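You operate a simulated robot arm through the tools that you are given. There is no shell and no other tool. Be economical: measure what you need, move in short steps, check, and stop when the job is done.

You run a simulated robot arm. Do the job below in one go: nothing can be reset, and whatever is moved stays where it is left.

Task
Open the counter door, fetch the blue jug from the inside of the counter cupboard and set it on top of the white pack and shut the door again. Then open the blue wall bin. Keep to this order. Set down upright: blue jug.
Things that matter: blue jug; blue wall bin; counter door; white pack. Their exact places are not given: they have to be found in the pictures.

It is judged by the outcome, as a careful person would: the job done as asked, and still so three seconds after it is handed in. It fails if anything else is knocked over, pushed out of place, dropped, spilled or broken.

Robot
A 6-joint arm with a two-finger gripper on a trunk, on a base that drives. Base frame: it is fixed to the floor where the robot stands at the start and does not move with it; the origin is under the middle of the robot, x ahead of it, y to its left, z up. Lengths are in cm, angles in rad, forces in N, time in s.
Its first joint turns from -2.897 to 2.897 rad. Places, roughly: blue jug [125, 75, 25]; blue wall bin [310, -260, 110]; counter door [90, 40, 40]; white pack [-150, -200, 25]. Payload 2.45 kg.
The TCP is the grasp point between the finger pads, 2 cm short of the fingertips. In the tool frame z runs along the fingers and y along their closing line. Largest opening 14 cm; the body of the gripper starts 16.8 cm behind the TCP.
Orientation is told as [roll, pitch, yaw] about the base's x, y, z axes, in that order, counted from this pose: with the fingers straight down and closing along the base's y, the tool's x points along the base's -x, its y along +y and its z along -z.

Tools
- The arm moves only by the tool arm_command. Its argument "steps" is a list of rows, each a list of 7 numbers: the shift along the tool's x, y, z in cm, then the turn, a rotation vector about the tool's x, y, z in rad, then the gripper command, from -1 (shut) to 1 (fully open), values between in proportion. In form: [[x, y, z, ax, ay, az, hand], ...]. A call has 1 to 12 rows; each row is the pose to reach, as a shift and turn from the pose commanded when the call began, along the tool's axes at that moment. Rows are played at 5 a second. More than 5 cm and 0.15 rad between two rows, or a gripper value outside its range, and nothing of the call is played. Where a pose cannot be reached the arm comes as near as it can. A force on the tool above 40 N (or 10 N above the force at the start of the call, whichever is more), or a blocked arm, ends the call early, and 0.2 s more pass. The fingers move at their own pace (about 4.5 cm/s each) and stop on an object; they squeeze with about 25 N. The grip force told is the motor's: it shows also when the fingers shut on nothing. Time passes only in rows, and 0.2 s behind the last, so rows that repeat a pose let the fingers close. It gives the time, the measured TCP pose, the force on the tool (base axes), the opening and the grip force at its end, in the units of the frame above (readings bear some noise), with the torque about the TCP (base axes, N m) and any sound that the robot's microphone picked up, and new pictures: "views" is both (left out), scene, wrist or none.
- Cameras (640 x 400 px; columns grow to the right, rows downward): "scene" is now at [-10.34, 17.29, 111.22]; the picture's right is [-0.13, -0.99, 0.00], its down [-0.64, 0.08, -0.76] and it looks along [0.76, -0.10, -0.65] (base axes); focal length 280 px, centre (320, 200). "wrist" rides on the gripper at [7.8, 1.1, -20.9] in the tool frame; the picture's right is [-0.14, 0.99, 0.00], its down [-0.92, -0.13, -0.37] and it looks along [-0.36, -0.05, 0.93] (tool axes); focal length 280 px, centre (320, 200).
- steer(legs): drives the robot by 1 to 6 legs, each [ahead, left, turn to the left] in cm, cm and rad, along the robot's own axes; the way and the turn of a leg run together, so that a leg with both is an arc; at most 150 cm and 3.142 rad a leg. The arm and the cameras ride along, it lands a little off, and it stops where it bumps. It gives what a move gives, and a new picture of the scene camera.
- aim_head(pan, tilt): turns the head with the scene camera to pan (to the left, within 2.496 rad either way) and tilt (down, from -0.506 to 1.204), counted from straight ahead of the robot. It gives what a move gives, and a new picture of the scene camera.
- point_at(camera, pixels): for up to 12 pixels [column, row] of the newest picture of that camera ("zoom" is the newest enlarged one), the place [x, y, z] in the base frame of the surface seen there, good to about 0.2 cm, but the place of the scene camera against the robot may be out by one fixed shift of up to 1.2 cm in any direction. No time passes.
- inspect(camera, box): a new picture of the part [left, top, right, bottom] of that camera's present view, enlarged. No time passes.
- finish_job(): hands the job in; it is judged then, once.

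Go step by step. Measure first, check grasps and placings, and put right what went wrong. The budget is 110 turns and 260 pictures, counting those below and the enlarged ones. Unless the task says otherwise, let go and move clear before handing in.

The tools are called after "Request:" by a JSON object that holds its "name" and its "arguments". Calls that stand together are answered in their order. arm_command: Moves the arm, as the interface text tells. Its arguments: {"type":"object","properties":{"steps":{"type":"array","items":{"type":"array","items":{"type":"number"}}},"views":{"type":"string","enum":["both","scene","wrist","none"]}},"required":["steps"]} The other tools are called the same way: steer (legs) drives the base; aim_head (pan, tilt) turns the head that bears the scene camera; point_at (camera, pixels) gives the place of the surface under pixels of a picture; inspect (camera, box) takes an enlarged picture of a part of a camera's view; finish_job () hands the job in.

At the start:

```text
t: 0.0
eef_pos: [62.47, 17.74, 65.58]
orientation: [-0.001, 0.001, 0.001]
wrist_force: [0.3, 1.3, 0.5]
torque: [0.02, 0.04, 0.02]
gripper_width: 13.99
grasp_force: 0.2
robot x, y, heading: [0.09, -0.26, 0.001]
head pan, tilt: [-0.126, 0.703]
```

scene: 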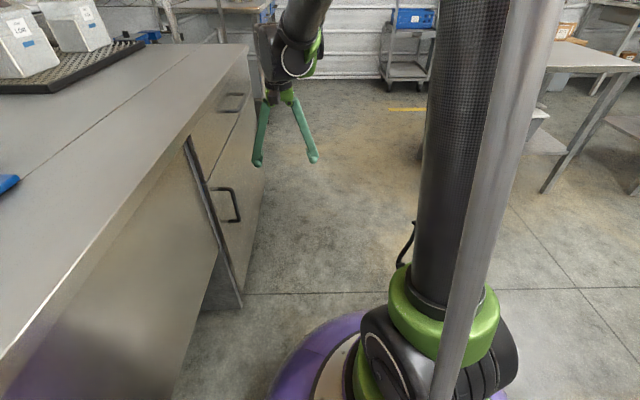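
wrist: 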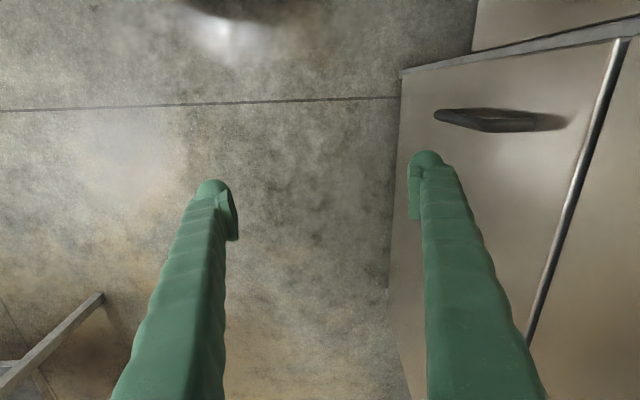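

The scene shows the counter on the left with a door handle near (235,205) and another handle at (232,100). I'll measure these points first.

Request:
{"name": "point_at", "arguments": {"camera": "scene", "pixels": [[237, 205], [215, 190], [232, 100], [187, 145], [240, 300], [205, 180], [262, 170], [245, 70], [100, 230], [195, 290], [225, 150], [250, 60]]}}

Request:
{"name": "inspect", "arguments": {"camera": "scene", "box": [130, 40, 330, 320]}}

Request:
{"name": "aim_head", "arguments": {"pan": 0.7, "tilt": 0.7}}

```text
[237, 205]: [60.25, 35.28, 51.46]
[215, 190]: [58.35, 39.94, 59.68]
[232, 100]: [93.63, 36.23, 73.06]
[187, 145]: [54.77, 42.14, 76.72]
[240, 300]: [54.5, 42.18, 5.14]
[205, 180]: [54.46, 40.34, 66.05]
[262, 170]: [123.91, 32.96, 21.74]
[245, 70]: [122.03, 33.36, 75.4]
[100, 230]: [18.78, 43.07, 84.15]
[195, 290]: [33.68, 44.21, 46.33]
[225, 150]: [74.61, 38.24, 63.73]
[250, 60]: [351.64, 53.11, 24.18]
```

```text
1.43 times, centred on (230, 180) of scene
```

zoom: 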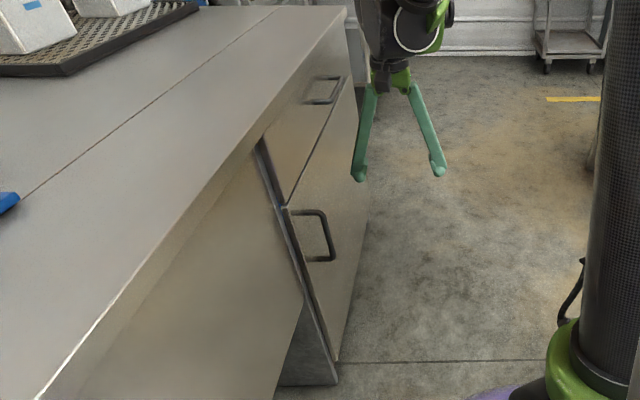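

```text
t: 1.1
eef_pos: [62.5, 17.56, 65.66]
orientation: [0.002, 0.003, 0.002]
wrist_force: [-0.1, 0.2, 0.6]
torque: [0.0, -0.02, -0.01]
gripper_width: 13.99
grasp_force: 0.1
robot x, y, heading: [0.09, -0.05, -0.003]
head pan, tilt: [0.7, 0.7]
```

scene: 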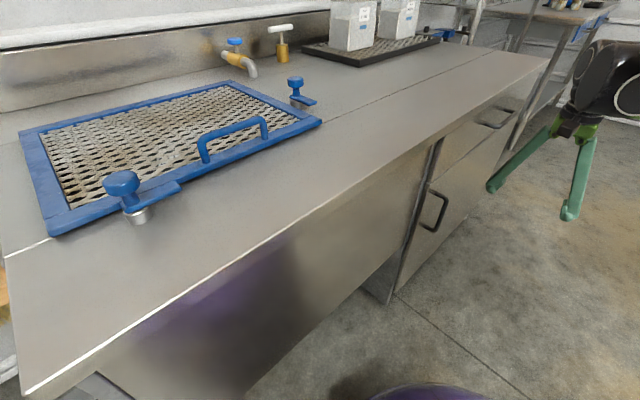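

The door's front runs from about (55,40) to (124,33), with the handle at about (60,35). I'll look at the right and behind for free space and the other things.

Request:
{"name": "aim_head", "arguments": {"pan": -0.8, "tilt": 0.45}}

Request:
{"name": "aim_head", "arguments": {"pan": -2.2, "tilt": 0.5}}

```text
t: 2.8
eef_pos: [62.48, 17.69, 65.51]
orientation: [-0.001, 0.0, 0.0]
wrist_force: [0.4, 0.4, -0.2]
torque: [-0.02, 0.05, -0.03]
gripper_width: 13.98
grasp_force: 0.0
robot x, y, heading: [0.48, -0.3, -0.004]
head pan, tilt: [-0.799, 0.45]
```

scene: 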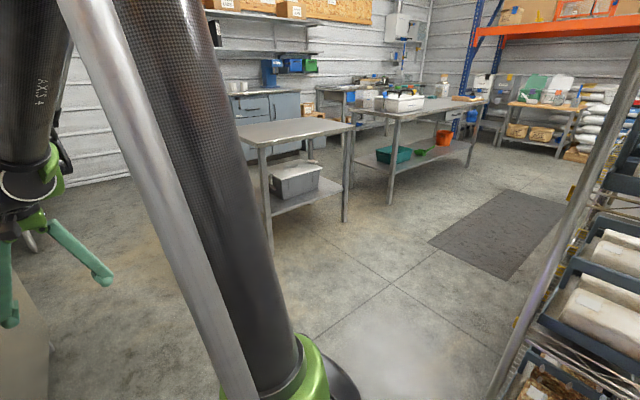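

```text
t: 4.3
eef_pos: [62.42, 17.6, 65.5]
orientation: [0.002, -0.001, 0.001]
wrist_force: [0.4, 0.2, 0.3]
torque: [-0.01, -0.02, 0.01]
gripper_width: 13.99
grasp_force: 0.0
robot x, y, heading: [-0.11, -0.16, 0.002]
head pan, tilt: [-2.201, 0.499]
```

scene: 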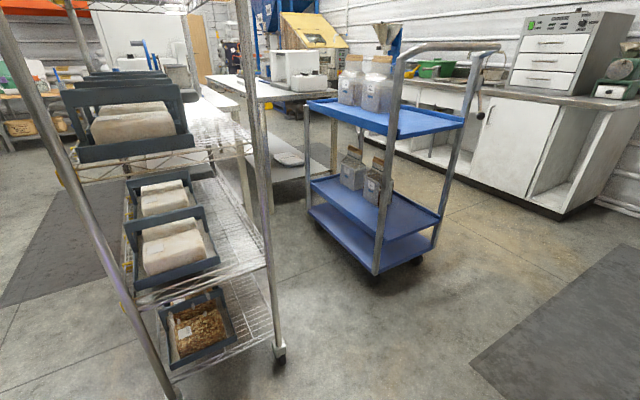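

A wire rack (about x 200, y 200), a blue cart (380,150) and a bench with a flat item at (285,155) stand behind. I'll measure these.

Request:
{"name": "point_at", "arguments": {"camera": "scene", "pixels": [[288, 157], [315, 165], [275, 152], [240, 85], [330, 205], [165, 250], [280, 355], [375, 265], [160, 390], [265, 180], [200, 210], [490, 260]]}}

Request:
{"name": "inspect", "arguments": {"camera": "scene", "box": [160, 60, 360, 230]}}

Request:
{"name": "aim_head", "arguments": {"pan": -1.5, "tilt": 0.5}}

```text
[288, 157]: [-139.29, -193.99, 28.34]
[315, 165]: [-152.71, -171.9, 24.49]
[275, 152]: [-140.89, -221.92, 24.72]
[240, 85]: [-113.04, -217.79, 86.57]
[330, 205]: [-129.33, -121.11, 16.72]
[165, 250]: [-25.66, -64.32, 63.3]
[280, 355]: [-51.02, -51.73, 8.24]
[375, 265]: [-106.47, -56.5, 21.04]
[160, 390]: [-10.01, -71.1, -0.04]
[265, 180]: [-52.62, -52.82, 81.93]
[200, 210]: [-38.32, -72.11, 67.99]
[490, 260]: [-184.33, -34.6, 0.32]
```

```text
2.35 times, centred on (260, 145) of scene
```

zoom: 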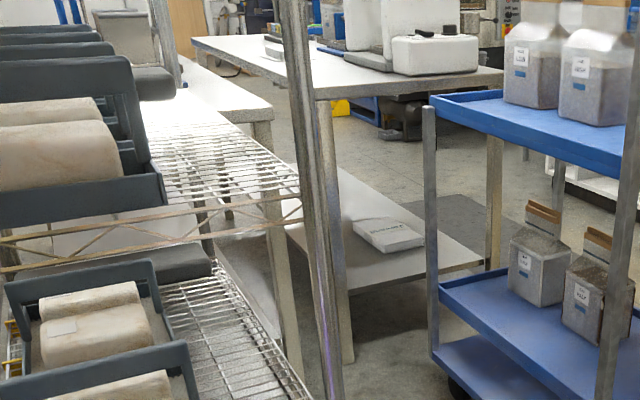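

```text
t: 5.3
eef_pos: [62.52, 17.7, 65.6]
orientation: [0.002, 0.001, 0.002]
wrist_force: [0.6, 0.0, -0.2]
torque: [0.0, -0.03, -0.01]
gripper_width: 14.0
grasp_force: 0.1
robot x, y, heading: [-0.02, 0.38, -0.004]
head pan, tilt: [-1.499, 0.499]
```

scene: 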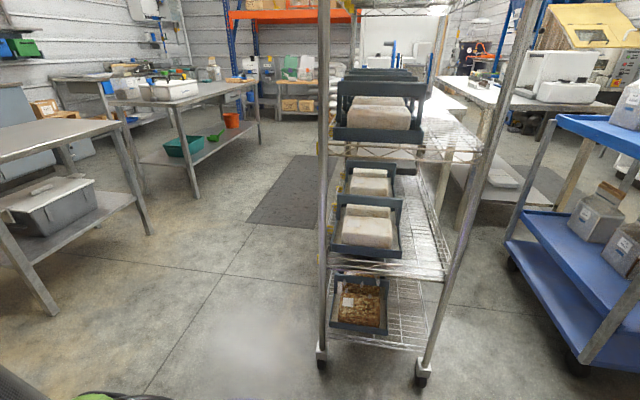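

The white pack lies on the bench's lower shelf at about (-140,-195), top z≈28. Now I measure the free floor and then drive to face the counter door.

Request:
{"name": "point_at", "arguments": {"camera": "scene", "pixels": [[150, 233], [52, 312], [322, 365], [420, 380], [193, 198], [118, 125], [260, 140], [300, 155], [457, 225], [475, 150], [370, 95], [330, 20]]}}

Request:
{"name": "steer", "arguments": {"legs": [[45, 0, 0], [0, -60, 0]]}}

Request:
{"name": "aim_head", "arguments": {"pan": 0.9, "tilt": 0.6}}

```text
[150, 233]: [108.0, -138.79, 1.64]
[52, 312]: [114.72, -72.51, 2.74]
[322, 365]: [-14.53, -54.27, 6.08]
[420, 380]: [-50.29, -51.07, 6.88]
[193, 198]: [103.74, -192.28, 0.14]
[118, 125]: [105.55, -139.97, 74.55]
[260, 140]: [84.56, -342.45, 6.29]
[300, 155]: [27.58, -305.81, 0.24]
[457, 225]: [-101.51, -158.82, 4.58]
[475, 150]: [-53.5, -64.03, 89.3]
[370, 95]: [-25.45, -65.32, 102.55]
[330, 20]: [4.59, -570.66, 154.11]
```

```text
t: 11.1
eef_pos: [107.39, -43.16, 65.53]
orientation: [0.0, 0.0, -0.001]
wrist_force: [-0.3, -1.0, 0.5]
torque: [-0.01, 0.02, -0.01]
gripper_width: 13.99
grasp_force: 0.1
robot x, y, heading: [44.98, -60.58, 0.001]
head pan, tilt: [-1.499, 0.499]
```

scene: 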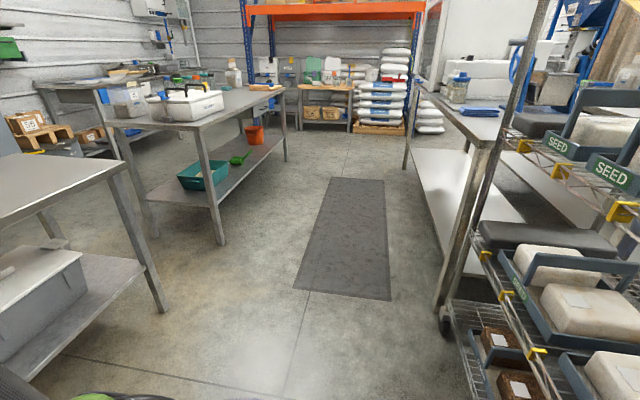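

```text
t: 13.3
eef_pos: [107.46, -43.17, 65.59]
orientation: [0.0, 0.001, 0.0]
wrist_force: [0.1, 1.0, 0.3]
torque: [0.0, -0.01, -0.01]
gripper_width: 14.0
grasp_force: 0.1
robot x, y, heading: [44.8, -60.53, -0.001]
head pan, tilt: [0.901, 0.6]
```

scene: 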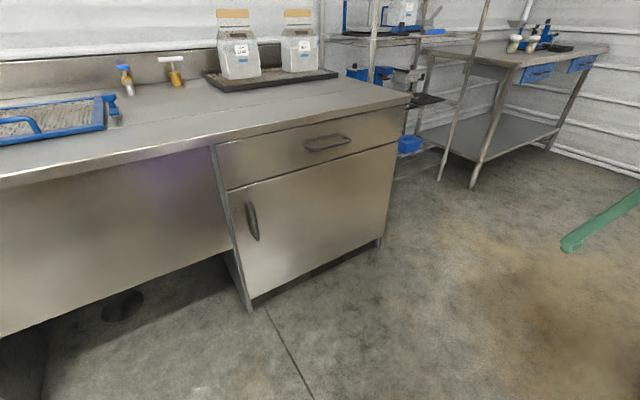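

The door is clearly in view: corners (230,195), (396,146), (252,298), (380,238), handle (250,205)-(257,240), hinged at the right. I'll measure it.

Request:
{"name": "point_at", "arguments": {"camera": "scene", "pixels": [[232, 198], [394, 149], [254, 294], [378, 236], [247, 206], [257, 238], [253, 220], [265, 220], [330, 200], [240, 285], [308, 148], [221, 180]]}}

Request:
{"name": "inspect", "arguments": {"camera": "scene", "box": [200, 120, 420, 320]}}

```text
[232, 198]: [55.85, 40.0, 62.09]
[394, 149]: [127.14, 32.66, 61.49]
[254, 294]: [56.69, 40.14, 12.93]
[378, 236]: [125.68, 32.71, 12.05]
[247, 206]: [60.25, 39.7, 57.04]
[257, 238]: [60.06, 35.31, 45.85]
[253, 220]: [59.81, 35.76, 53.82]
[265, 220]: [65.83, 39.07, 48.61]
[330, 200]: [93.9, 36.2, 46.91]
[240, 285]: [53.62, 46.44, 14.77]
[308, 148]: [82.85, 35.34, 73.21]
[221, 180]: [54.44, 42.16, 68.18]
```

```text
2.00 times, centred on (310, 220) of scene
```

zoom: 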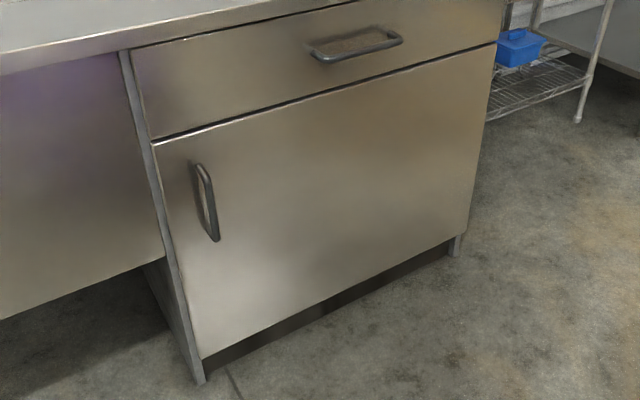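

Door: (55.5,40)–(127.5,32.6), z 12–62; handle bar vertical at about (60,35.3), z 45–57. I turn the base to face the door and level the tool.

Request:
{"name": "steer", "arguments": {"legs": [[0, 0, 1.47]]}}

Request:
{"name": "arm_command", "arguments": {"steps": [[0, 0, 0, 0, -0.14, 0, 1], [0, 0, 0, 0, -0.28, 0, 1], [0, 0, 0, 0, -0.42, 0, 1], [0, 0, 0, 0, -0.56, 0, 1], [0, 0, 0, 0, -0.7, 0, 1], [0, 0, 0, 0, -0.84, 0, 1], [0, 0, 0, 0, -0.98, 0, 1], [0, 0, 0, 0, -1.12, 0, 1], [0, 0, 0, 0, -1.26, 0, 1], [0, 0, 0, 0, -1.4, 0, 1], [0, 0, 0, 0, -1.5, 0, 1], [0, 0, 0, 0, -1.57, 0, 1]]}}

```text
t: 17.2
eef_pos: [36.72, 3.67, 65.6]
orientation: [0.0, 0.0, 1.423]
wrist_force: [0.1, -0.2, -0.1]
torque: [-0.01, 0.01, 0.0]
gripper_width: 13.99
grasp_force: 0.1
robot x, y, heading: [44.84, -60.46, 1.422]
head pan, tilt: [0.901, 0.6]
```

scene: 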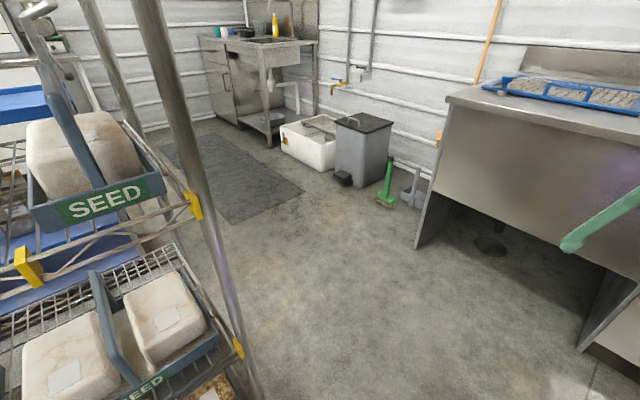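

```text
t: 19.8
eef_pos: [35.22, 5.9, 78.34]
orientation: [0.009, -1.556, 1.411]
wrist_force: [0.0, -0.3, -0.6]
torque: [0.0, 0.01, 0.01]
gripper_width: 14.01
grasp_force: 0.1
out of reach, approached as far as the arm can: row 9, 10, 11, 12
robot x, y, heading: [44.54, -60.73, 1.423]
head pan, tilt: [0.901, 0.6]
```

scene: 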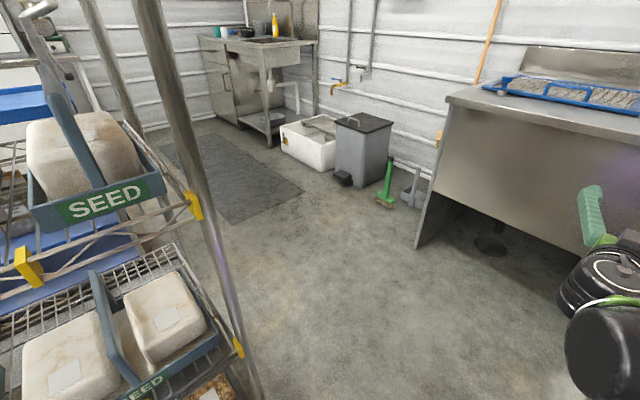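
wrist: 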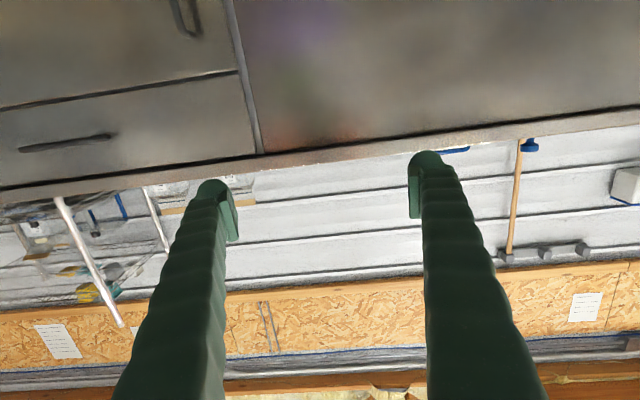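

The tool is level (pointing at the counter) at z 78. I lower it to z≈51, straighten the yaw to the door normal, and shift the base sideways to line up with the handle.

Request:
{"name": "arm_command", "arguments": {"steps": [[4, 0, 2, 0, 0, 0, 1], [8, 0, 4, 0, 0, 0, 1], [12, 0, 6, 0, 0, 0, 1], [16, 0, 8, 0, 0, 0, 1], [20, 0, 9, 0, 0, 0, 1], [24, 0, 10, 0, 0, 0, 1], [27, 0, 10, 0, 0, 0, 1]], "views": "none"}}

Request:
{"name": "steer", "arguments": {"legs": [[0, -21, 0.047]]}}

Request:
{"name": "aim_head", "arguments": {"pan": -0.1, "tilt": 0.7}}

```text
t: 21.4
eef_pos: [34.27, 24.71, 71.02]
orientation: [-0.109, -1.567, 1.53]
wrist_force: [0.4, -0.4, -1.4]
torque: [-0.01, 0.01, 0.02]
gripper_width: 14.01
grasp_force: 0.1
out of reach, approached as far as the arm can: row 1, 2, 3, 4, 5, 6, 7
robot x, y, heading: [45.08, -60.73, 1.424]
head pan, tilt: [0.901, 0.6]
```

```text
t: 23.0
eef_pos: [51.46, 21.5, 70.88]
orientation: [-0.052, -1.566, 1.52]
wrist_force: [0.4, -0.5, -0.2]
torque: [-0.03, 0.0, 0.02]
gripper_width: 14.01
grasp_force: 0.1
robot x, y, heading: [66.37, -63.21, 1.467]
head pan, tilt: [0.901, 0.6]
```

scene: 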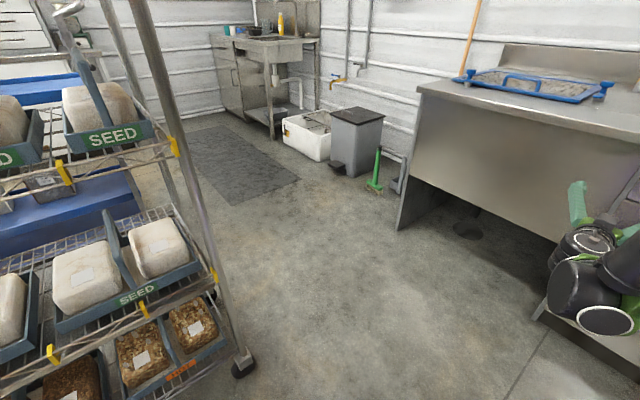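

```text
t: 24.3
eef_pos: [51.36, 21.46, 71.01]
orientation: [-0.07, -1.567, 1.54]
wrist_force: [0.5, -0.3, 0.0]
torque: [-0.04, -0.01, -0.01]
gripper_width: 14.0
grasp_force: 0.0
robot x, y, heading: [66.56, -63.17, 1.467]
head pan, tilt: [-0.099, 0.7]
```

scene: 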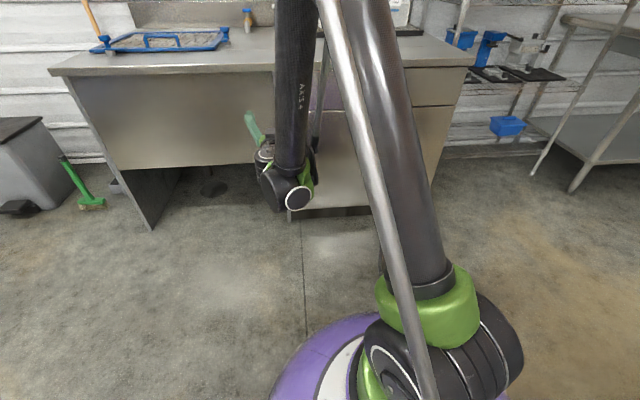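

The arm needs more extension to get lower with a level tool. I back off 15 cm and try lower and farther out.

Request:
{"name": "steer", "arguments": {"legs": [[-15, 0, 0]]}}

Request:
{"name": "arm_command", "arguments": {"steps": [[2, 0, 4, 0, 0, 0, 1], [5, 0, 7, 0, 0, 0, 1], [8, 0, 10, 0, 0, 0, 1], [11, 0, 12, 0, 0, 0, 1], [14, 0, 14, 0, 0, 0, 1], [17, 0, 14, 0, 0, 0, 1], [20, 0, 14, 0, 0, 0, 1]]}}

```text
t: 25.7
eef_pos: [49.95, 6.57, 70.88]
orientation: [-0.048, -1.568, 1.515]
wrist_force: [0.7, 0.1, -0.4]
torque: [-0.02, 0.01, 0.01]
gripper_width: 14.0
grasp_force: 0.0
robot x, y, heading: [64.74, -78.2, 1.468]
head pan, tilt: [-0.099, 0.7]
```

scene: 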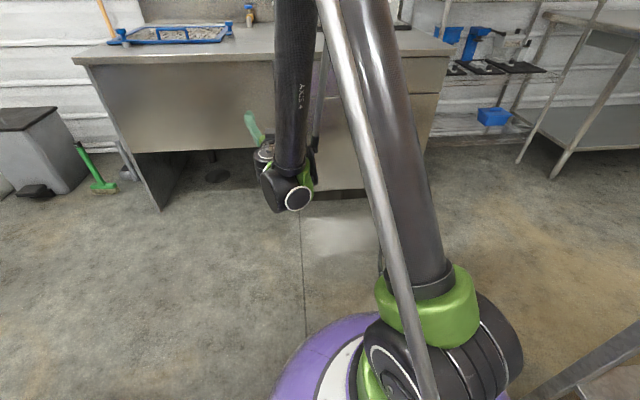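

```text
t: 27.3
eef_pos: [50.39, 24.48, 53.71]
orientation: [-0.025, -1.567, 1.49]
wrist_force: [0.7, 1.1, 0.0]
torque: [0.02, 0.0, -0.01]
gripper_width: 14.02
grasp_force: 0.1
out of reach, approached as far as the arm can: row 3, 4, 5, 6, 7
robot x, y, heading: [64.78, -78.43, 1.468]
head pan, tilt: [-0.099, 0.7]
```

scene: 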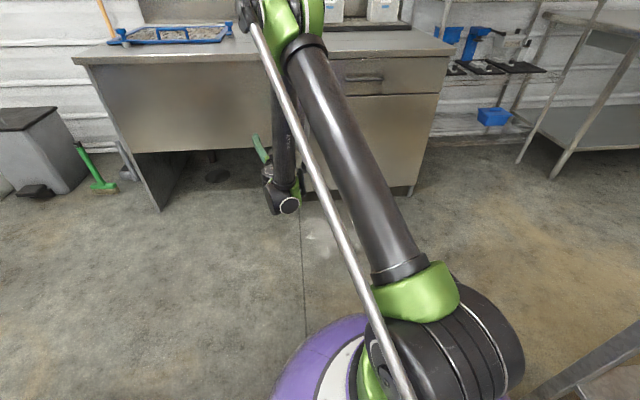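
wrist: 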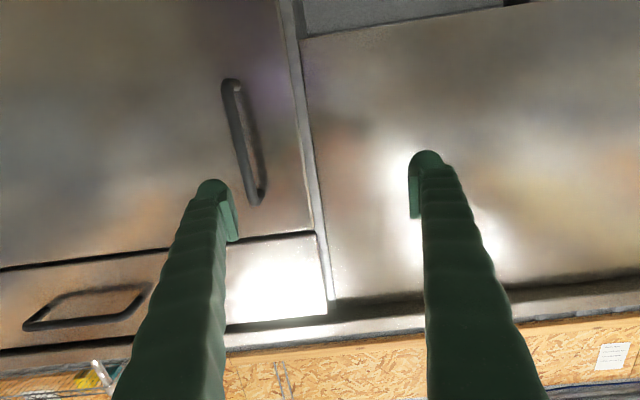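

The tool reached z≈53.7 level. The handle shows in the wrist picture at (230,90)-(255,195); I measure it with the wrist camera.

Request:
{"name": "point_at", "arguments": {"camera": "wrist", "pixels": [[229, 85], [237, 120], [246, 155], [255, 195], [200, 130], [300, 100], [270, 150]]}}

```text
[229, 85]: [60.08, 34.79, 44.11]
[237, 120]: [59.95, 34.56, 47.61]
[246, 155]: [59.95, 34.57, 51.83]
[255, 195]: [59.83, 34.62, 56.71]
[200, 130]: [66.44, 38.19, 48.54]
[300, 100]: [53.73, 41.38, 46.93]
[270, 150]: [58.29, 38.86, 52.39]
```

Handle bar is at (59.95, 34.6), z 44–57; the tool is at (50.4,24.5,53.7). I shift the base right 8.5 cm and ahead 6, then check.

Request:
{"name": "steer", "arguments": {"legs": [[0, -8.5, 0], [6, 0, 0]]}}

Request:
{"name": "arm_command", "arguments": {"steps": [[0, 0, 1, 0, 0, 0, 1]], "views": "wrist"}}

```text
t: 28.9
eef_pos: [59.28, 29.61, 53.67]
orientation: [-0.031, -1.568, 1.498]
wrist_force: [0.0, 0.3, 0.6]
torque: [0.0, -0.02, -0.02]
gripper_width: 14.01
grasp_force: 0.0
robot x, y, heading: [74.02, -73.12, 1.467]
head pan, tilt: [-0.099, 0.7]
```

scene: 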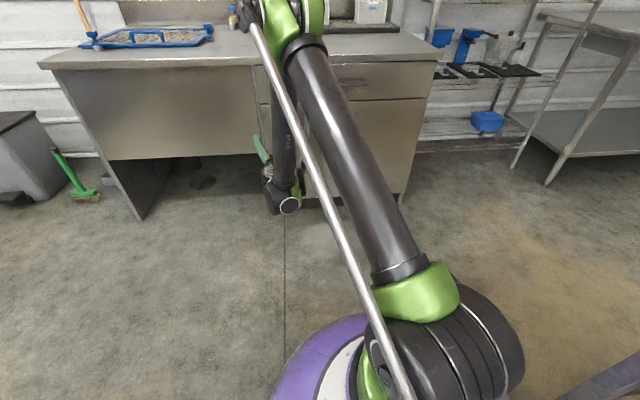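

```text
t: 29.3
eef_pos: [59.45, 30.54, 53.61]
orientation: [-0.019, -1.565, 1.487]
wrist_force: [-0.1, 0.9, 0.0]
torque: [-0.02, 0.02, 0.01]
gripper_width: 13.99
grasp_force: 0.1
robot x, y, heading: [74.05, -73.14, 1.475]
head pan, tilt: [-0.099, 0.7]
```

wrist: 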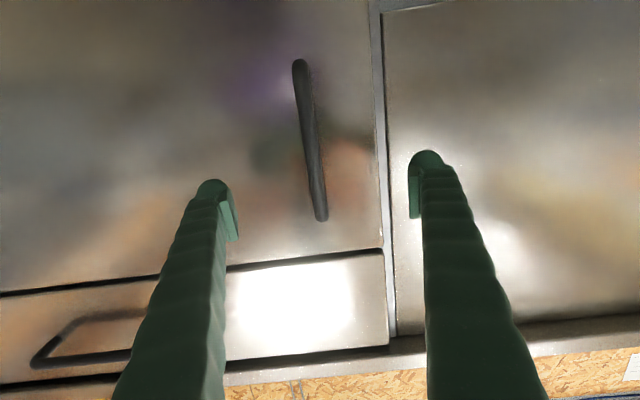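

The handle (300–325, 60–220) lies between the fingers. I advance 4.7 cm, drop 2 cm and close.

Request:
{"name": "arm_command", "arguments": {"steps": [[2, 0, 2, 0, 0, 0, 1], [2, 0, 4.7, 0, 0, 0, 1], [2, 0, 4.7, 0, 0, 0, -1], [2, 0, 4.7, 0, 0, 0, -1], [2, 0, 4.7, 0, 0, 0, -1], [2, 0, 4.7, 0, 0, 0, -1], [2, 0, 4.7, 0, 0, 0, -1], [2, 0, 4.7, 0, 0, 0, -1], [2, 0, 4.7, 0, 0, 0, -1], [2, 0, 4.7, 0, 0, 0, -1], [2, 0, 4.7, 0, 0, 0, -1]], "views": "wrist"}}

```text
t: 31.7
eef_pos: [60.55, 35.09, 51.55]
orientation: [0.055, -1.565, 1.409]
wrist_force: [29.3, -10.6, -4.1]
torque: [0.02, -0.05, 0.02]
gripper_width: 0.91
grasp_force: 36.6
robot x, y, heading: [73.52, -73.16, 1.466]
head pan, tilt: [-0.099, 0.7]
```

wrist: 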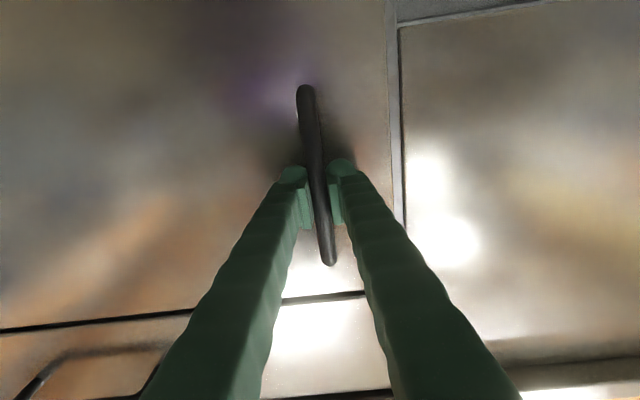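

The bar is gripped (width 0.91). I pull the door open by driving back along the start of its arc.

Request:
{"name": "steer", "arguments": {"legs": [[-6, -1.1, 0], [-6, -1.4, 0]]}}

Request:
{"name": "aim_head", "arguments": {"pan": -0.9, "tilt": 1.0}}

```text
t: 33.3
eef_pos: [61.02, 22.8, 51.59]
orientation: [-0.04, -1.565, 1.508]
wrist_force: [-1.2, -0.5, 0.3]
torque: [-0.1, -0.12, 0.0]
gripper_width: 0.88
grasp_force: 37.2
robot x, y, heading: [74.91, -85.28, 1.468]
head pan, tilt: [-0.099, 0.7]
```

scene: 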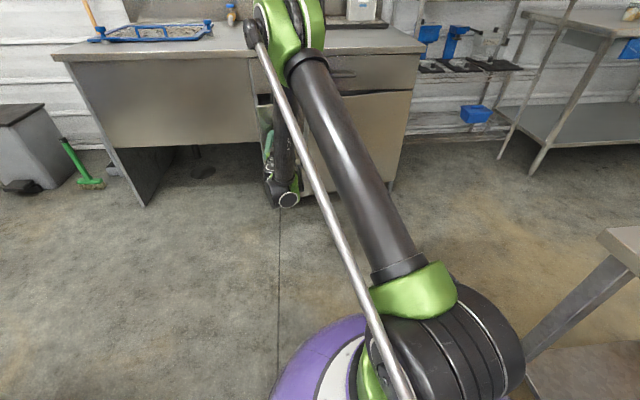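

```text
t: 34.4
eef_pos: [61.2, 23.02, 51.62]
orientation: [-0.036, -1.568, 1.505]
wrist_force: [0.5, -0.4, -0.5]
torque: [-0.03, -0.17, 0.03]
gripper_width: 0.91
grasp_force: 37.1
robot x, y, heading: [74.79, -85.09, 1.468]
head pan, tilt: [-0.901, 1.0]
```

scene: 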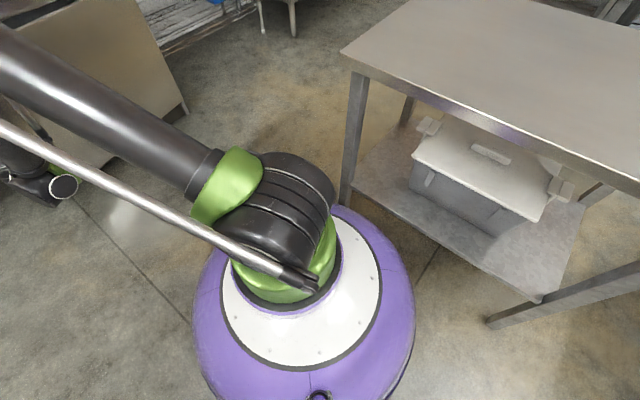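

The door followed with almost no force. The table leg (345,200) is close to the base; I measure the clearance.

Request:
{"name": "point_at", "arguments": {"camera": "scene", "pixels": [[343, 200], [352, 212], [408, 310], [410, 290], [395, 250], [360, 218], [210, 280], [490, 322], [345, 52], [430, 235]]}}

```text
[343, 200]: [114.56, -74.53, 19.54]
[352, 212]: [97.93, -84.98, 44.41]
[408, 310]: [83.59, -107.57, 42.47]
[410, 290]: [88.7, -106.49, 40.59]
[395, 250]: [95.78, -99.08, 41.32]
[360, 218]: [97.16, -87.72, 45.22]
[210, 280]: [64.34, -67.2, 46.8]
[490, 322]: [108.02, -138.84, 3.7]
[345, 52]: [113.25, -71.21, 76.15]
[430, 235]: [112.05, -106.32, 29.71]
```

Clearance to the table is ~10 cm. I pull a bit more along the arc to about 0.42 rad.

Request:
{"name": "steer", "arguments": {"legs": [[-7.4, -2.5, 0], [-7.1, -3.25, 0]]}}

Request:
{"name": "aim_head", "arguments": {"pan": 0.1, "tilt": 0.65}}

```text
t: 36.1
eef_pos: [65.18, 7.73, 51.55]
orientation: [-0.125, -1.565, 1.595]
wrist_force: [-29.9, -12.6, -3.5]
torque: [-0.02, -0.27, -0.04]
gripper_width: 0.88
grasp_force: 36.6
robot x, y, heading: [79.38, -100.52, 1.472]
head pan, tilt: [-0.901, 1.0]
```

scene: 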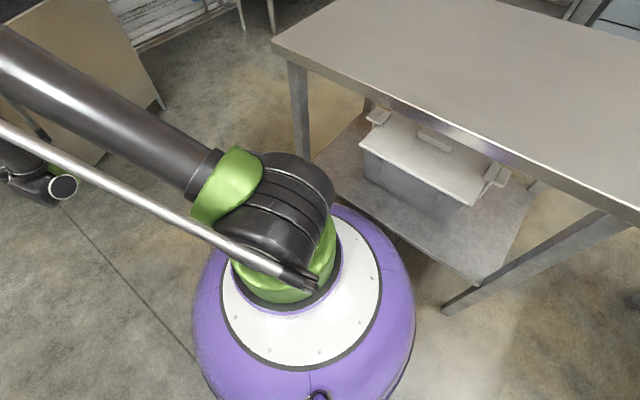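

```text
t: 37.4
eef_pos: [65.16, 7.85, 51.62]
orientation: [-0.046, -1.566, 1.517]
wrist_force: [-2.6, -1.4, -0.5]
torque: [-0.05, -0.29, 0.03]
gripper_width: 0.9
grasp_force: 36.2
robot x, y, heading: [79.27, -100.21, 1.471]
head pan, tilt: [0.099, 0.649]
```

scene: 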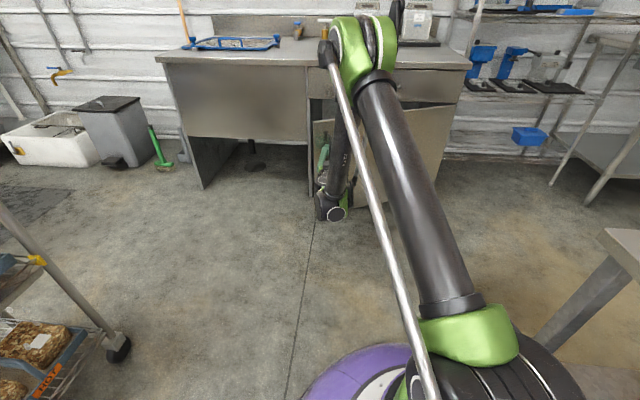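

The door is about 0.42 rad open. I let go slightly (about 4 cm) and back the base off.

Request:
{"name": "arm_command", "arguments": {"steps": [[0, 0, 0, 0, 0, 0, -0.4], [0, 0, 0, 0, 0, 0, -0.4], [0, 0, 0, 0, 0, 0, -0.4], [0, 0, 0, 0, 0, 0, -0.4]], "views": "wrist"}}

Request:
{"name": "steer", "arguments": {"legs": [[-9, 0, 0]]}}

```text
t: 38.4
eef_pos: [65.0, 7.79, 51.52]
orientation: [-0.035, -1.566, 1.507]
wrist_force: [-1.2, 0.0, -0.1]
torque: [-0.02, 0.0, -0.01]
gripper_width: 4.21
grasp_force: 0.0
robot x, y, heading: [79.24, -100.34, 1.473]
head pan, tilt: [0.099, 0.649]
```

wrist: 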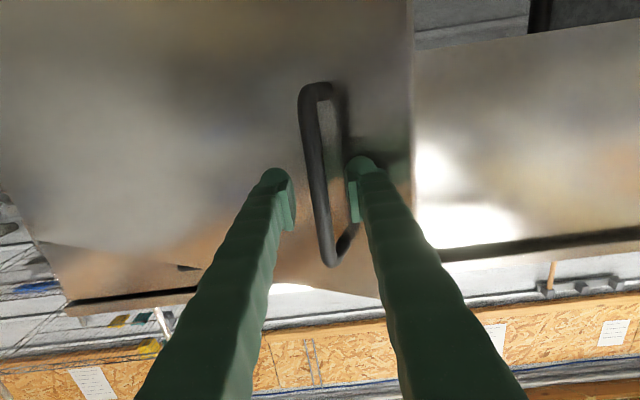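

```text
t: 39.5
eef_pos: [64.22, -1.25, 51.57]
orientation: [-0.034, -1.564, 1.504]
wrist_force: [0.6, -0.1, -0.4]
torque: [-0.01, -0.02, -0.01]
gripper_width: 4.19
grasp_force: 0.1
robot x, y, heading: [78.15, -110.04, 1.47]
head pan, tilt: [0.099, 0.649]
```

scene: 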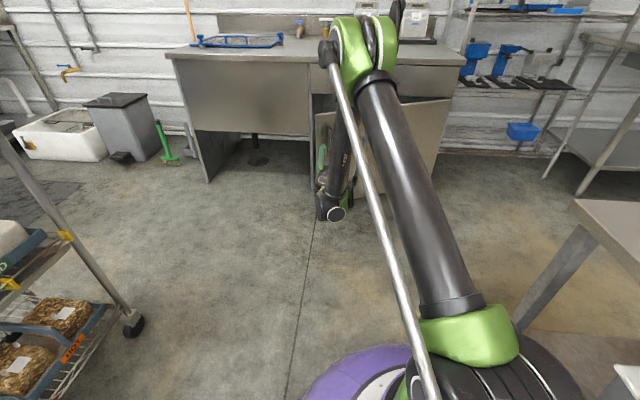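

Released and clear. Now close the fingers, move left past the door edge, forward, ready to sweep the door open from inside.

Request:
{"name": "arm_command", "arguments": {"steps": [[0, 0, 0, 0, 0, 0, -1], [0, 0, 0, 0, 0, 0, -1], [0, 0, 0, 0, 0, 0, -1]], "views": "none"}}

Request:
{"name": "steer", "arguments": {"legs": [[0, 0, 0], [0, 37, 0], [26, 0, 0]]}}

```text
t: 40.3
eef_pos: [64.23, -1.25, 51.75]
orientation: [-0.027, -1.565, 1.498]
wrist_force: [-0.2, -0.6, 0.0]
torque: [-0.01, -0.01, 0.02]
gripper_width: 0.0
grasp_force: 21.8
robot x, y, heading: [78.72, -109.22, 1.467]
head pan, tilt: [0.099, 0.649]
```

```text
t: 44.5
eef_pos: [30.06, 28.85, 51.59]
orientation: [-0.028, -1.567, 1.499]
wrist_force: [0.3, -0.8, 0.1]
torque: [-0.01, 0.0, -0.01]
gripper_width: 0.0
grasp_force: 25.0
robot x, y, heading: [44.06, -79.18, 1.47]
head pan, tilt: [0.099, 0.649]
```

scene: 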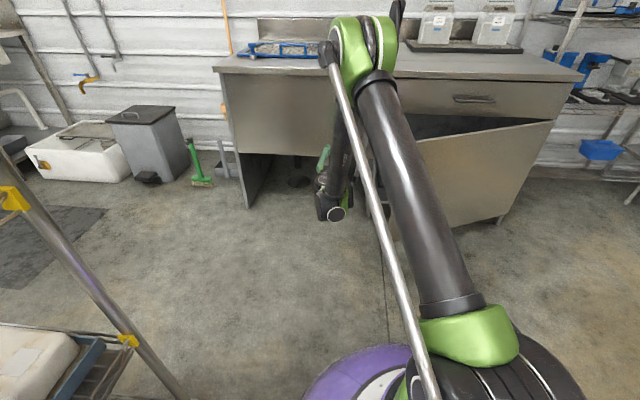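

Now sweep by turning right 0.5 rad; the arm should pass into the gap behind the door's free edge.

Request:
{"name": "steer", "arguments": {"legs": [[0, 0, -0.5]]}}

Request:
{"name": "aim_head", "arguments": {"pan": 0.3, "tilt": 0.6}}

```text
t: 45.9
eef_pos: [61.24, 27.88, 51.63]
orientation: [-0.1, -1.566, 1.283]
wrist_force: [-1.5, 0.6, 0.1]
torque: [-0.01, -0.03, -0.21]
gripper_width: 0.01
grasp_force: 24.9
robot x, y, heading: [44.05, -79.32, 1.165]
head pan, tilt: [0.099, 0.649]
stopped in leg 1: the force on the tool passed its limit at 203 N (the readings are from after the stop); the commanded pose is now the measured one
```

scene: 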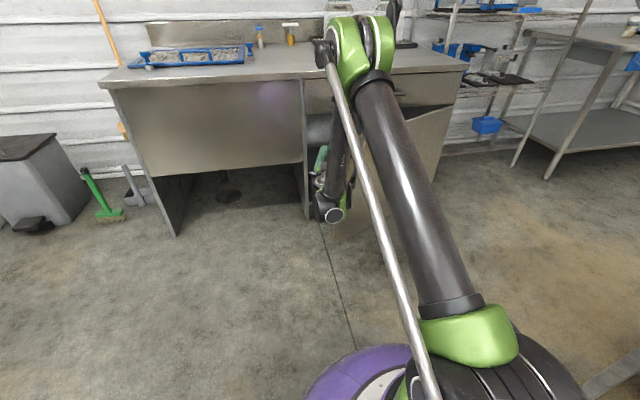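

```text
t: 46.6
eef_pos: [61.42, 28.04, 51.52]
orientation: [-0.141, -1.565, 1.326]
wrist_force: [-2.1, -0.2, 0.6]
torque: [-0.18, 0.0, -0.32]
gripper_width: 0.02
grasp_force: 24.7
robot x, y, heading: [43.77, -79.64, 1.164]
head pan, tilt: [0.3, 0.6]
```

scene: 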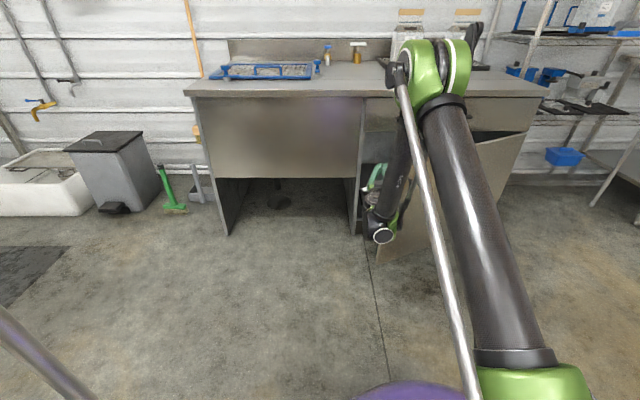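

A 203 N spike stopped the turn: contact with the door edge. I look closely to see where the fingers sit relative to the door.

Request:
{"name": "inspect", "arguments": {"camera": "scene", "box": [320, 80, 560, 280]}}

Request:
{"name": "arm_command", "arguments": {"steps": [[0, 0, 0, 0, 0, 0, -1]], "views": "wrist"}}

```text
2.00 times, centred on (440, 180) of scene
```

zoom: 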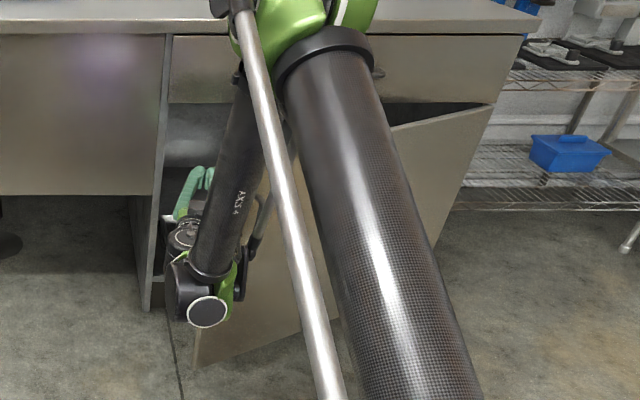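

```text
t: 47.0
eef_pos: [61.24, 27.97, 51.64]
orientation: [-0.143, -1.565, 1.329]
wrist_force: [-2.2, 0.1, 0.7]
torque: [-0.16, -0.01, -0.37]
gripper_width: 0.01
grasp_force: 25.1
robot x, y, heading: [43.76, -79.46, 1.162]
head pan, tilt: [0.3, 0.6]
```

wrist: 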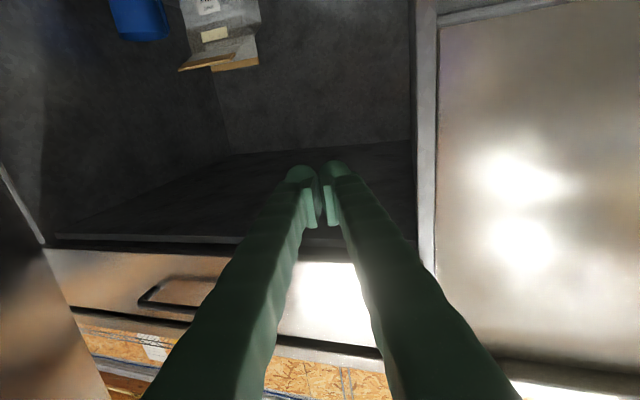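

Inside the cupboard I can see the blue jug at wrist (140,15) and a bag (220,30) beside it. I measure both while here.

Request:
{"name": "point_at", "arguments": {"camera": "wrist", "pixels": [[140, 20], [120, 20], [165, 20], [140, 38], [215, 10], [220, 60], [180, 68], [250, 40], [230, 120], [100, 100], [10, 220], [230, 230]]}}

Request:
{"name": "inspect", "arguments": {"camera": "wrist", "box": [0, 0, 320, 200]}}

```text
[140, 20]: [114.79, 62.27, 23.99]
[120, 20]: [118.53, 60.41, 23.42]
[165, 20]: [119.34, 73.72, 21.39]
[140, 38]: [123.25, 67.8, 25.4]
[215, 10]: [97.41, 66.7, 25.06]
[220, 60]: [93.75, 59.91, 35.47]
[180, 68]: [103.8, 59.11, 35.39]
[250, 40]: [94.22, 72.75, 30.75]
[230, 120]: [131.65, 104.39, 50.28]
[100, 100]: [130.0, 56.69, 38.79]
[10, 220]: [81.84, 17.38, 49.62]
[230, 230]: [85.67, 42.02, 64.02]
```

```text
2.00 times, centred on (160, 100) of wrist
```

zoom: 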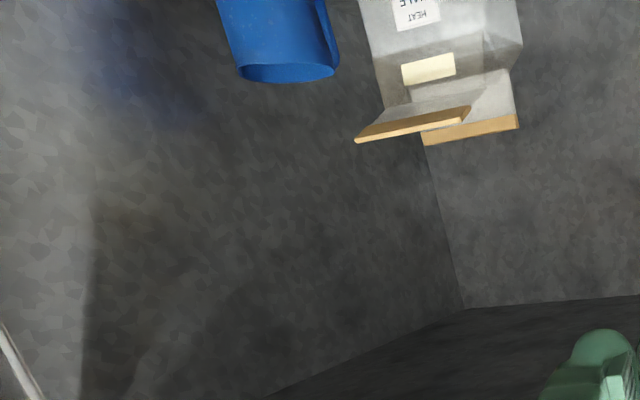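

The jug stands near (118,66), top z≈25, with the bag to its left. I now push the door gently with arm moves to the right (tool −y).

Request:
{"name": "arm_command", "arguments": {"steps": [[0, -1, 0, 0, 0, 0, -1], [0, -2, 0, 0, 0, 0, -1], [0, -3.5, 0, 0, 0, 0, -1], [0, -5, 0, 0, 0, 0, -1], [0, -7, 0, 0, 0, 0, -1], [0, -9, 0, 0, 0, 0, -1], [0, -11, 0, 0, 0, 0, -1], [0, -13, 0, 0, 0, 0, -1], [0, -15, 0, 0, 0, 0, -1], [0, -17, 0, 0, 0, 0, -1]], "views": "scene"}}

```text
t: 47.4
eef_pos: [61.19, 27.73, 51.67]
orientation: [-0.165, -1.567, 1.359]
wrist_force: [-2.1, -1.5, 2.5]
torque: [-0.39, -0.02, -0.61]
gripper_width: 0.02
grasp_force: 24.8
robot x, y, heading: [43.67, -79.58, 1.169]
head pan, tilt: [0.3, 0.6]
stopped in row 2: the force on the tool passed its limit at 49 N (the readings are from after the stop); the commanded pose is now the measured one
```

scene: 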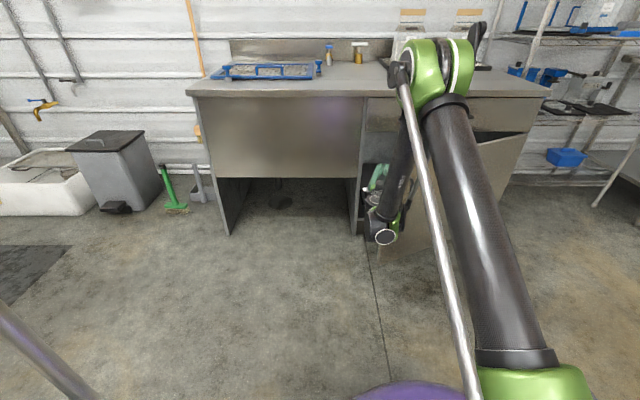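

The push was blocked at once. I check precisely where the door edge, handle and wrist are.

Request:
{"name": "inspect", "arguments": {"camera": "scene", "box": [340, 130, 500, 270]}}

Request:
{"name": "point_at", "arguments": {"camera": "zoom", "pixels": [[300, 300], [250, 300], [200, 420], [330, 200], [200, 250], [150, 480], [400, 300]]}}

```text
2.86 times, centred on (420, 200) of scene
```

zoom: 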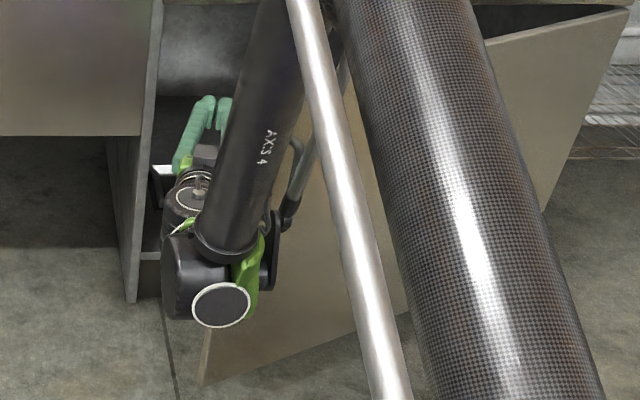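

```text
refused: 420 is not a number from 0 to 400
```

Request:
{"name": "point_at", "arguments": {"camera": "zoom", "pixels": [[297, 155], [290, 205], [272, 255], [210, 365], [300, 300], [345, 120], [312, 175], [240, 150], [220, 305], [207, 105], [185, 200]]}}

```text
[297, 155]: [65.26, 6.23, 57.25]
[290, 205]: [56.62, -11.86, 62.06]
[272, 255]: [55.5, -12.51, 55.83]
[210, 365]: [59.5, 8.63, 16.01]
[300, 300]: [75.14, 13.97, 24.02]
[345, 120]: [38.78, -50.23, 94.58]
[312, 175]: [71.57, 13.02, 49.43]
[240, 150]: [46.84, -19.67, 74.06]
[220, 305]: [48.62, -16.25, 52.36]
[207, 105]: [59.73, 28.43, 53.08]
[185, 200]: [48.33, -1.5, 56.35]
```

The gripper body's corner is wedged on the door's end face at (59.5,8.6). I move 5 cm left, then yaw the tool right about its tip so the fingertips will lead behind the door.

Request:
{"name": "arm_command", "arguments": {"steps": [[0, 3, 0, 0, 0, 0, -1], [0, 5, 0, 0, 0, 0, -1], [0, 5, 0, 0.13, 0, 0, -1], [0, 5, 0, 0.26, 0, 0, -1], [0, 5, 0, 0.39, 0, 0, -1], [0, 5, 0, 0.52, 0, 0, -1], [0, 5, 0, 0.65, 0, 0, -1], [0, 5, 0, 0.75, 0, 0, -1]], "views": "scene"}}

```text
t: 49.2
eef_pos: [56.64, 29.58, 51.49]
orientation: [-0.954, -1.567, 1.396]
wrist_force: [0.3, 0.1, -0.1]
torque: [0.03, 0.01, 0.0]
gripper_width: 0.0
grasp_force: 25.0
robot x, y, heading: [44.15, -79.47, 1.169]
head pan, tilt: [0.3, 0.6]
```

scene: 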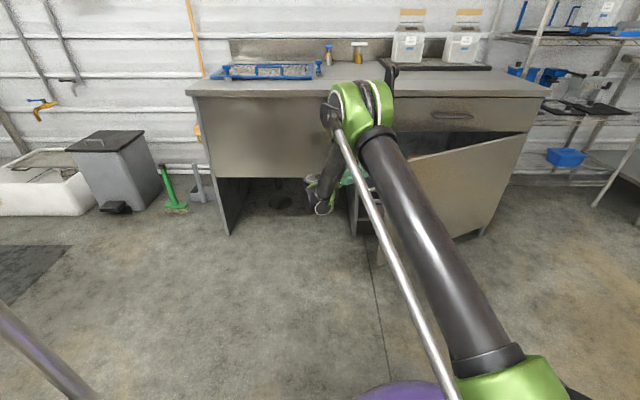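

The tool now points right-forward clear of the door edge. I go right 10 and in 18 cm so the gripper lies behind the door, then begin pushing outwards slowly.

Request:
{"name": "arm_command", "arguments": {"steps": [[0, -4, 2, 0, 0, 0, -1], [0, -7, 5, 0, 0, 0, -1], [0, -9, 9, 0, 0, 0, -1], [0, -10, 13, 0, 0, 0, -1], [0, -10, 16, 0, 0, 0, -1], [0, -10, 18, 0, 0, 0, -1], [0, -12, 18, 0, 0, 0, -1], [0, -13, 18, 0, 0, 0, -1], [0, -14, 18, 0, 0, 0, -1], [0, -15, 18, 0, 0, 0, -1], [0, -16, 18, 0, 0, 0, -1], [0, -17, 18, 0, 0, 0, -1]], "views": "both"}}

```text
t: 51.8
eef_pos: [80.07, 21.91, 51.57]
orientation: [-0.933, -1.566, 1.375]
wrist_force: [0.2, 0.9, -1.0]
torque: [-0.04, -0.03, -0.01]
gripper_width: 0.0
grasp_force: 25.4
robot x, y, heading: [44.05, -79.42, 1.175]
head pan, tilt: [0.3, 0.6]
```

scene: 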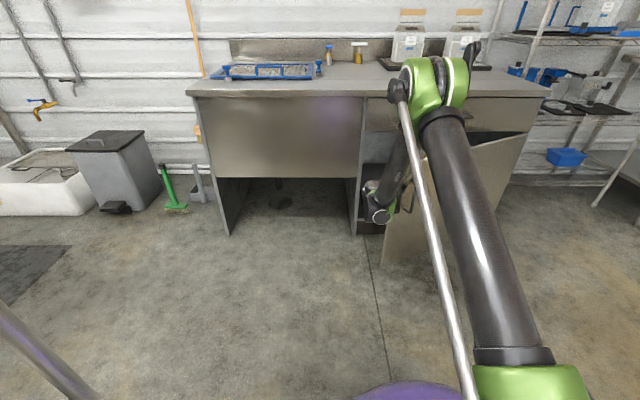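
wrist: 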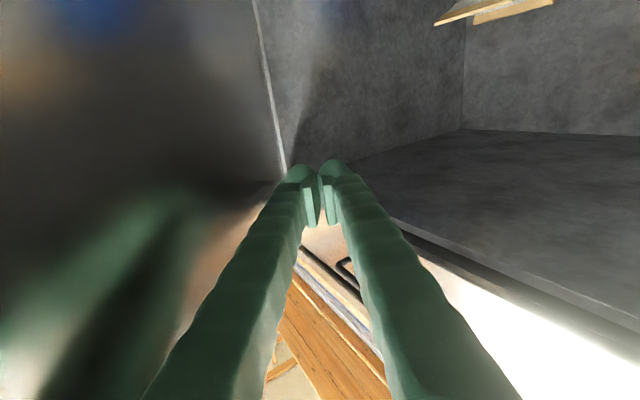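

The door is opening with little force. I continue pushing.

Request:
{"name": "arm_command", "arguments": {"steps": [[0, -1.5, 0, 0, 0, 0, -1], [0, -3, 0, 0, 0, 0, -1], [0, -4.5, 0, 0, 0, 0, -1], [0, -6, 0, 0, 0, 0, -1], [0, -7.5, 0, 0, 0, 0, -1], [0, -9, 0, 0, 0, 0, -1], [0, -10.5, 0, 0, 0, 0, -1], [0, -12, 0, 0, 0, 0, -1], [0, -13.5, 0, 0, 0, 0, -1], [0, -15, 0, 0, 0, 0, -1], [0, -16.5, 0, 0, 0, 0, -1], [0, -18, 0, 0, 0, 0, -1]], "views": "scene"}}

```text
t: 54.4
eef_pos: [88.22, 6.88, 52.36]
orientation: [-0.756, -1.563, 1.198]
wrist_force: [0.2, 0.5, -0.2]
torque: [0.0, 0.02, -0.01]
gripper_width: 0.0
grasp_force: 24.8
out of reach, approached as far as the arm can: row 11, 12
robot x, y, heading: [43.78, -79.66, 1.17]
head pan, tilt: [0.3, 0.6]
```

scene: 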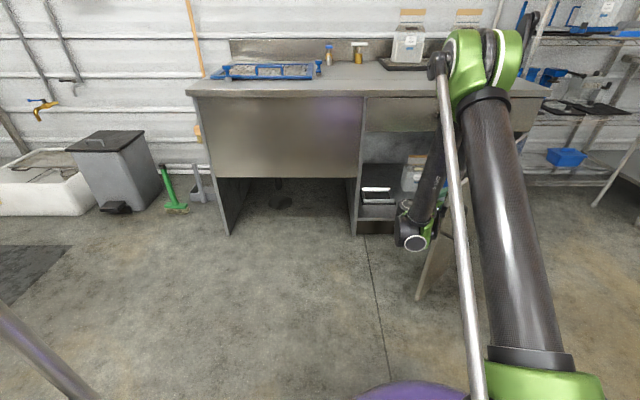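

The door is past ~45°. I push on along base +x (tool z .9, y −.43).

Request:
{"name": "arm_command", "arguments": {"steps": [[0, -1, 2.1, 0, 0, 0, -1], [0, -2, 4.2, 0, 0, 0, -1], [0, -3, 6.3, 0, 0, 0, -1], [0, -4, 8.4, 0, 0, 0, -1], [0, -5, 10.5, 0, 0, 0, -1], [0, -6, 12.6, 0, 0, 0, -1], [0, -7, 14.7, 0, 0, 0, -1], [0, -8, 16.8, 0, 0, 0, -1], [0, -9, 18.9, 0, 0, 0, -1], [0, -10, 21, 0, 0, 0, -1], [0, -11.5, 23, 0, 0, 0, -1], [0, -13, 25, 0, 0, 0, -1]], "views": "scene"}}

```text
t: 57.0
eef_pos: [116.59, 5.94, 52.43]
orientation: [-0.907, -1.566, 1.351]
wrist_force: [-0.4, 0.4, 0.4]
torque: [-0.01, -0.02, -0.02]
gripper_width: 0.01
grasp_force: 24.8
robot x, y, heading: [43.94, -79.13, 1.171]
head pan, tilt: [0.3, 0.6]
```

scene: 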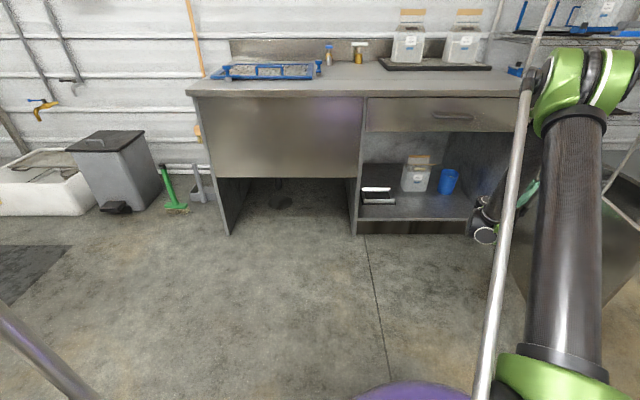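

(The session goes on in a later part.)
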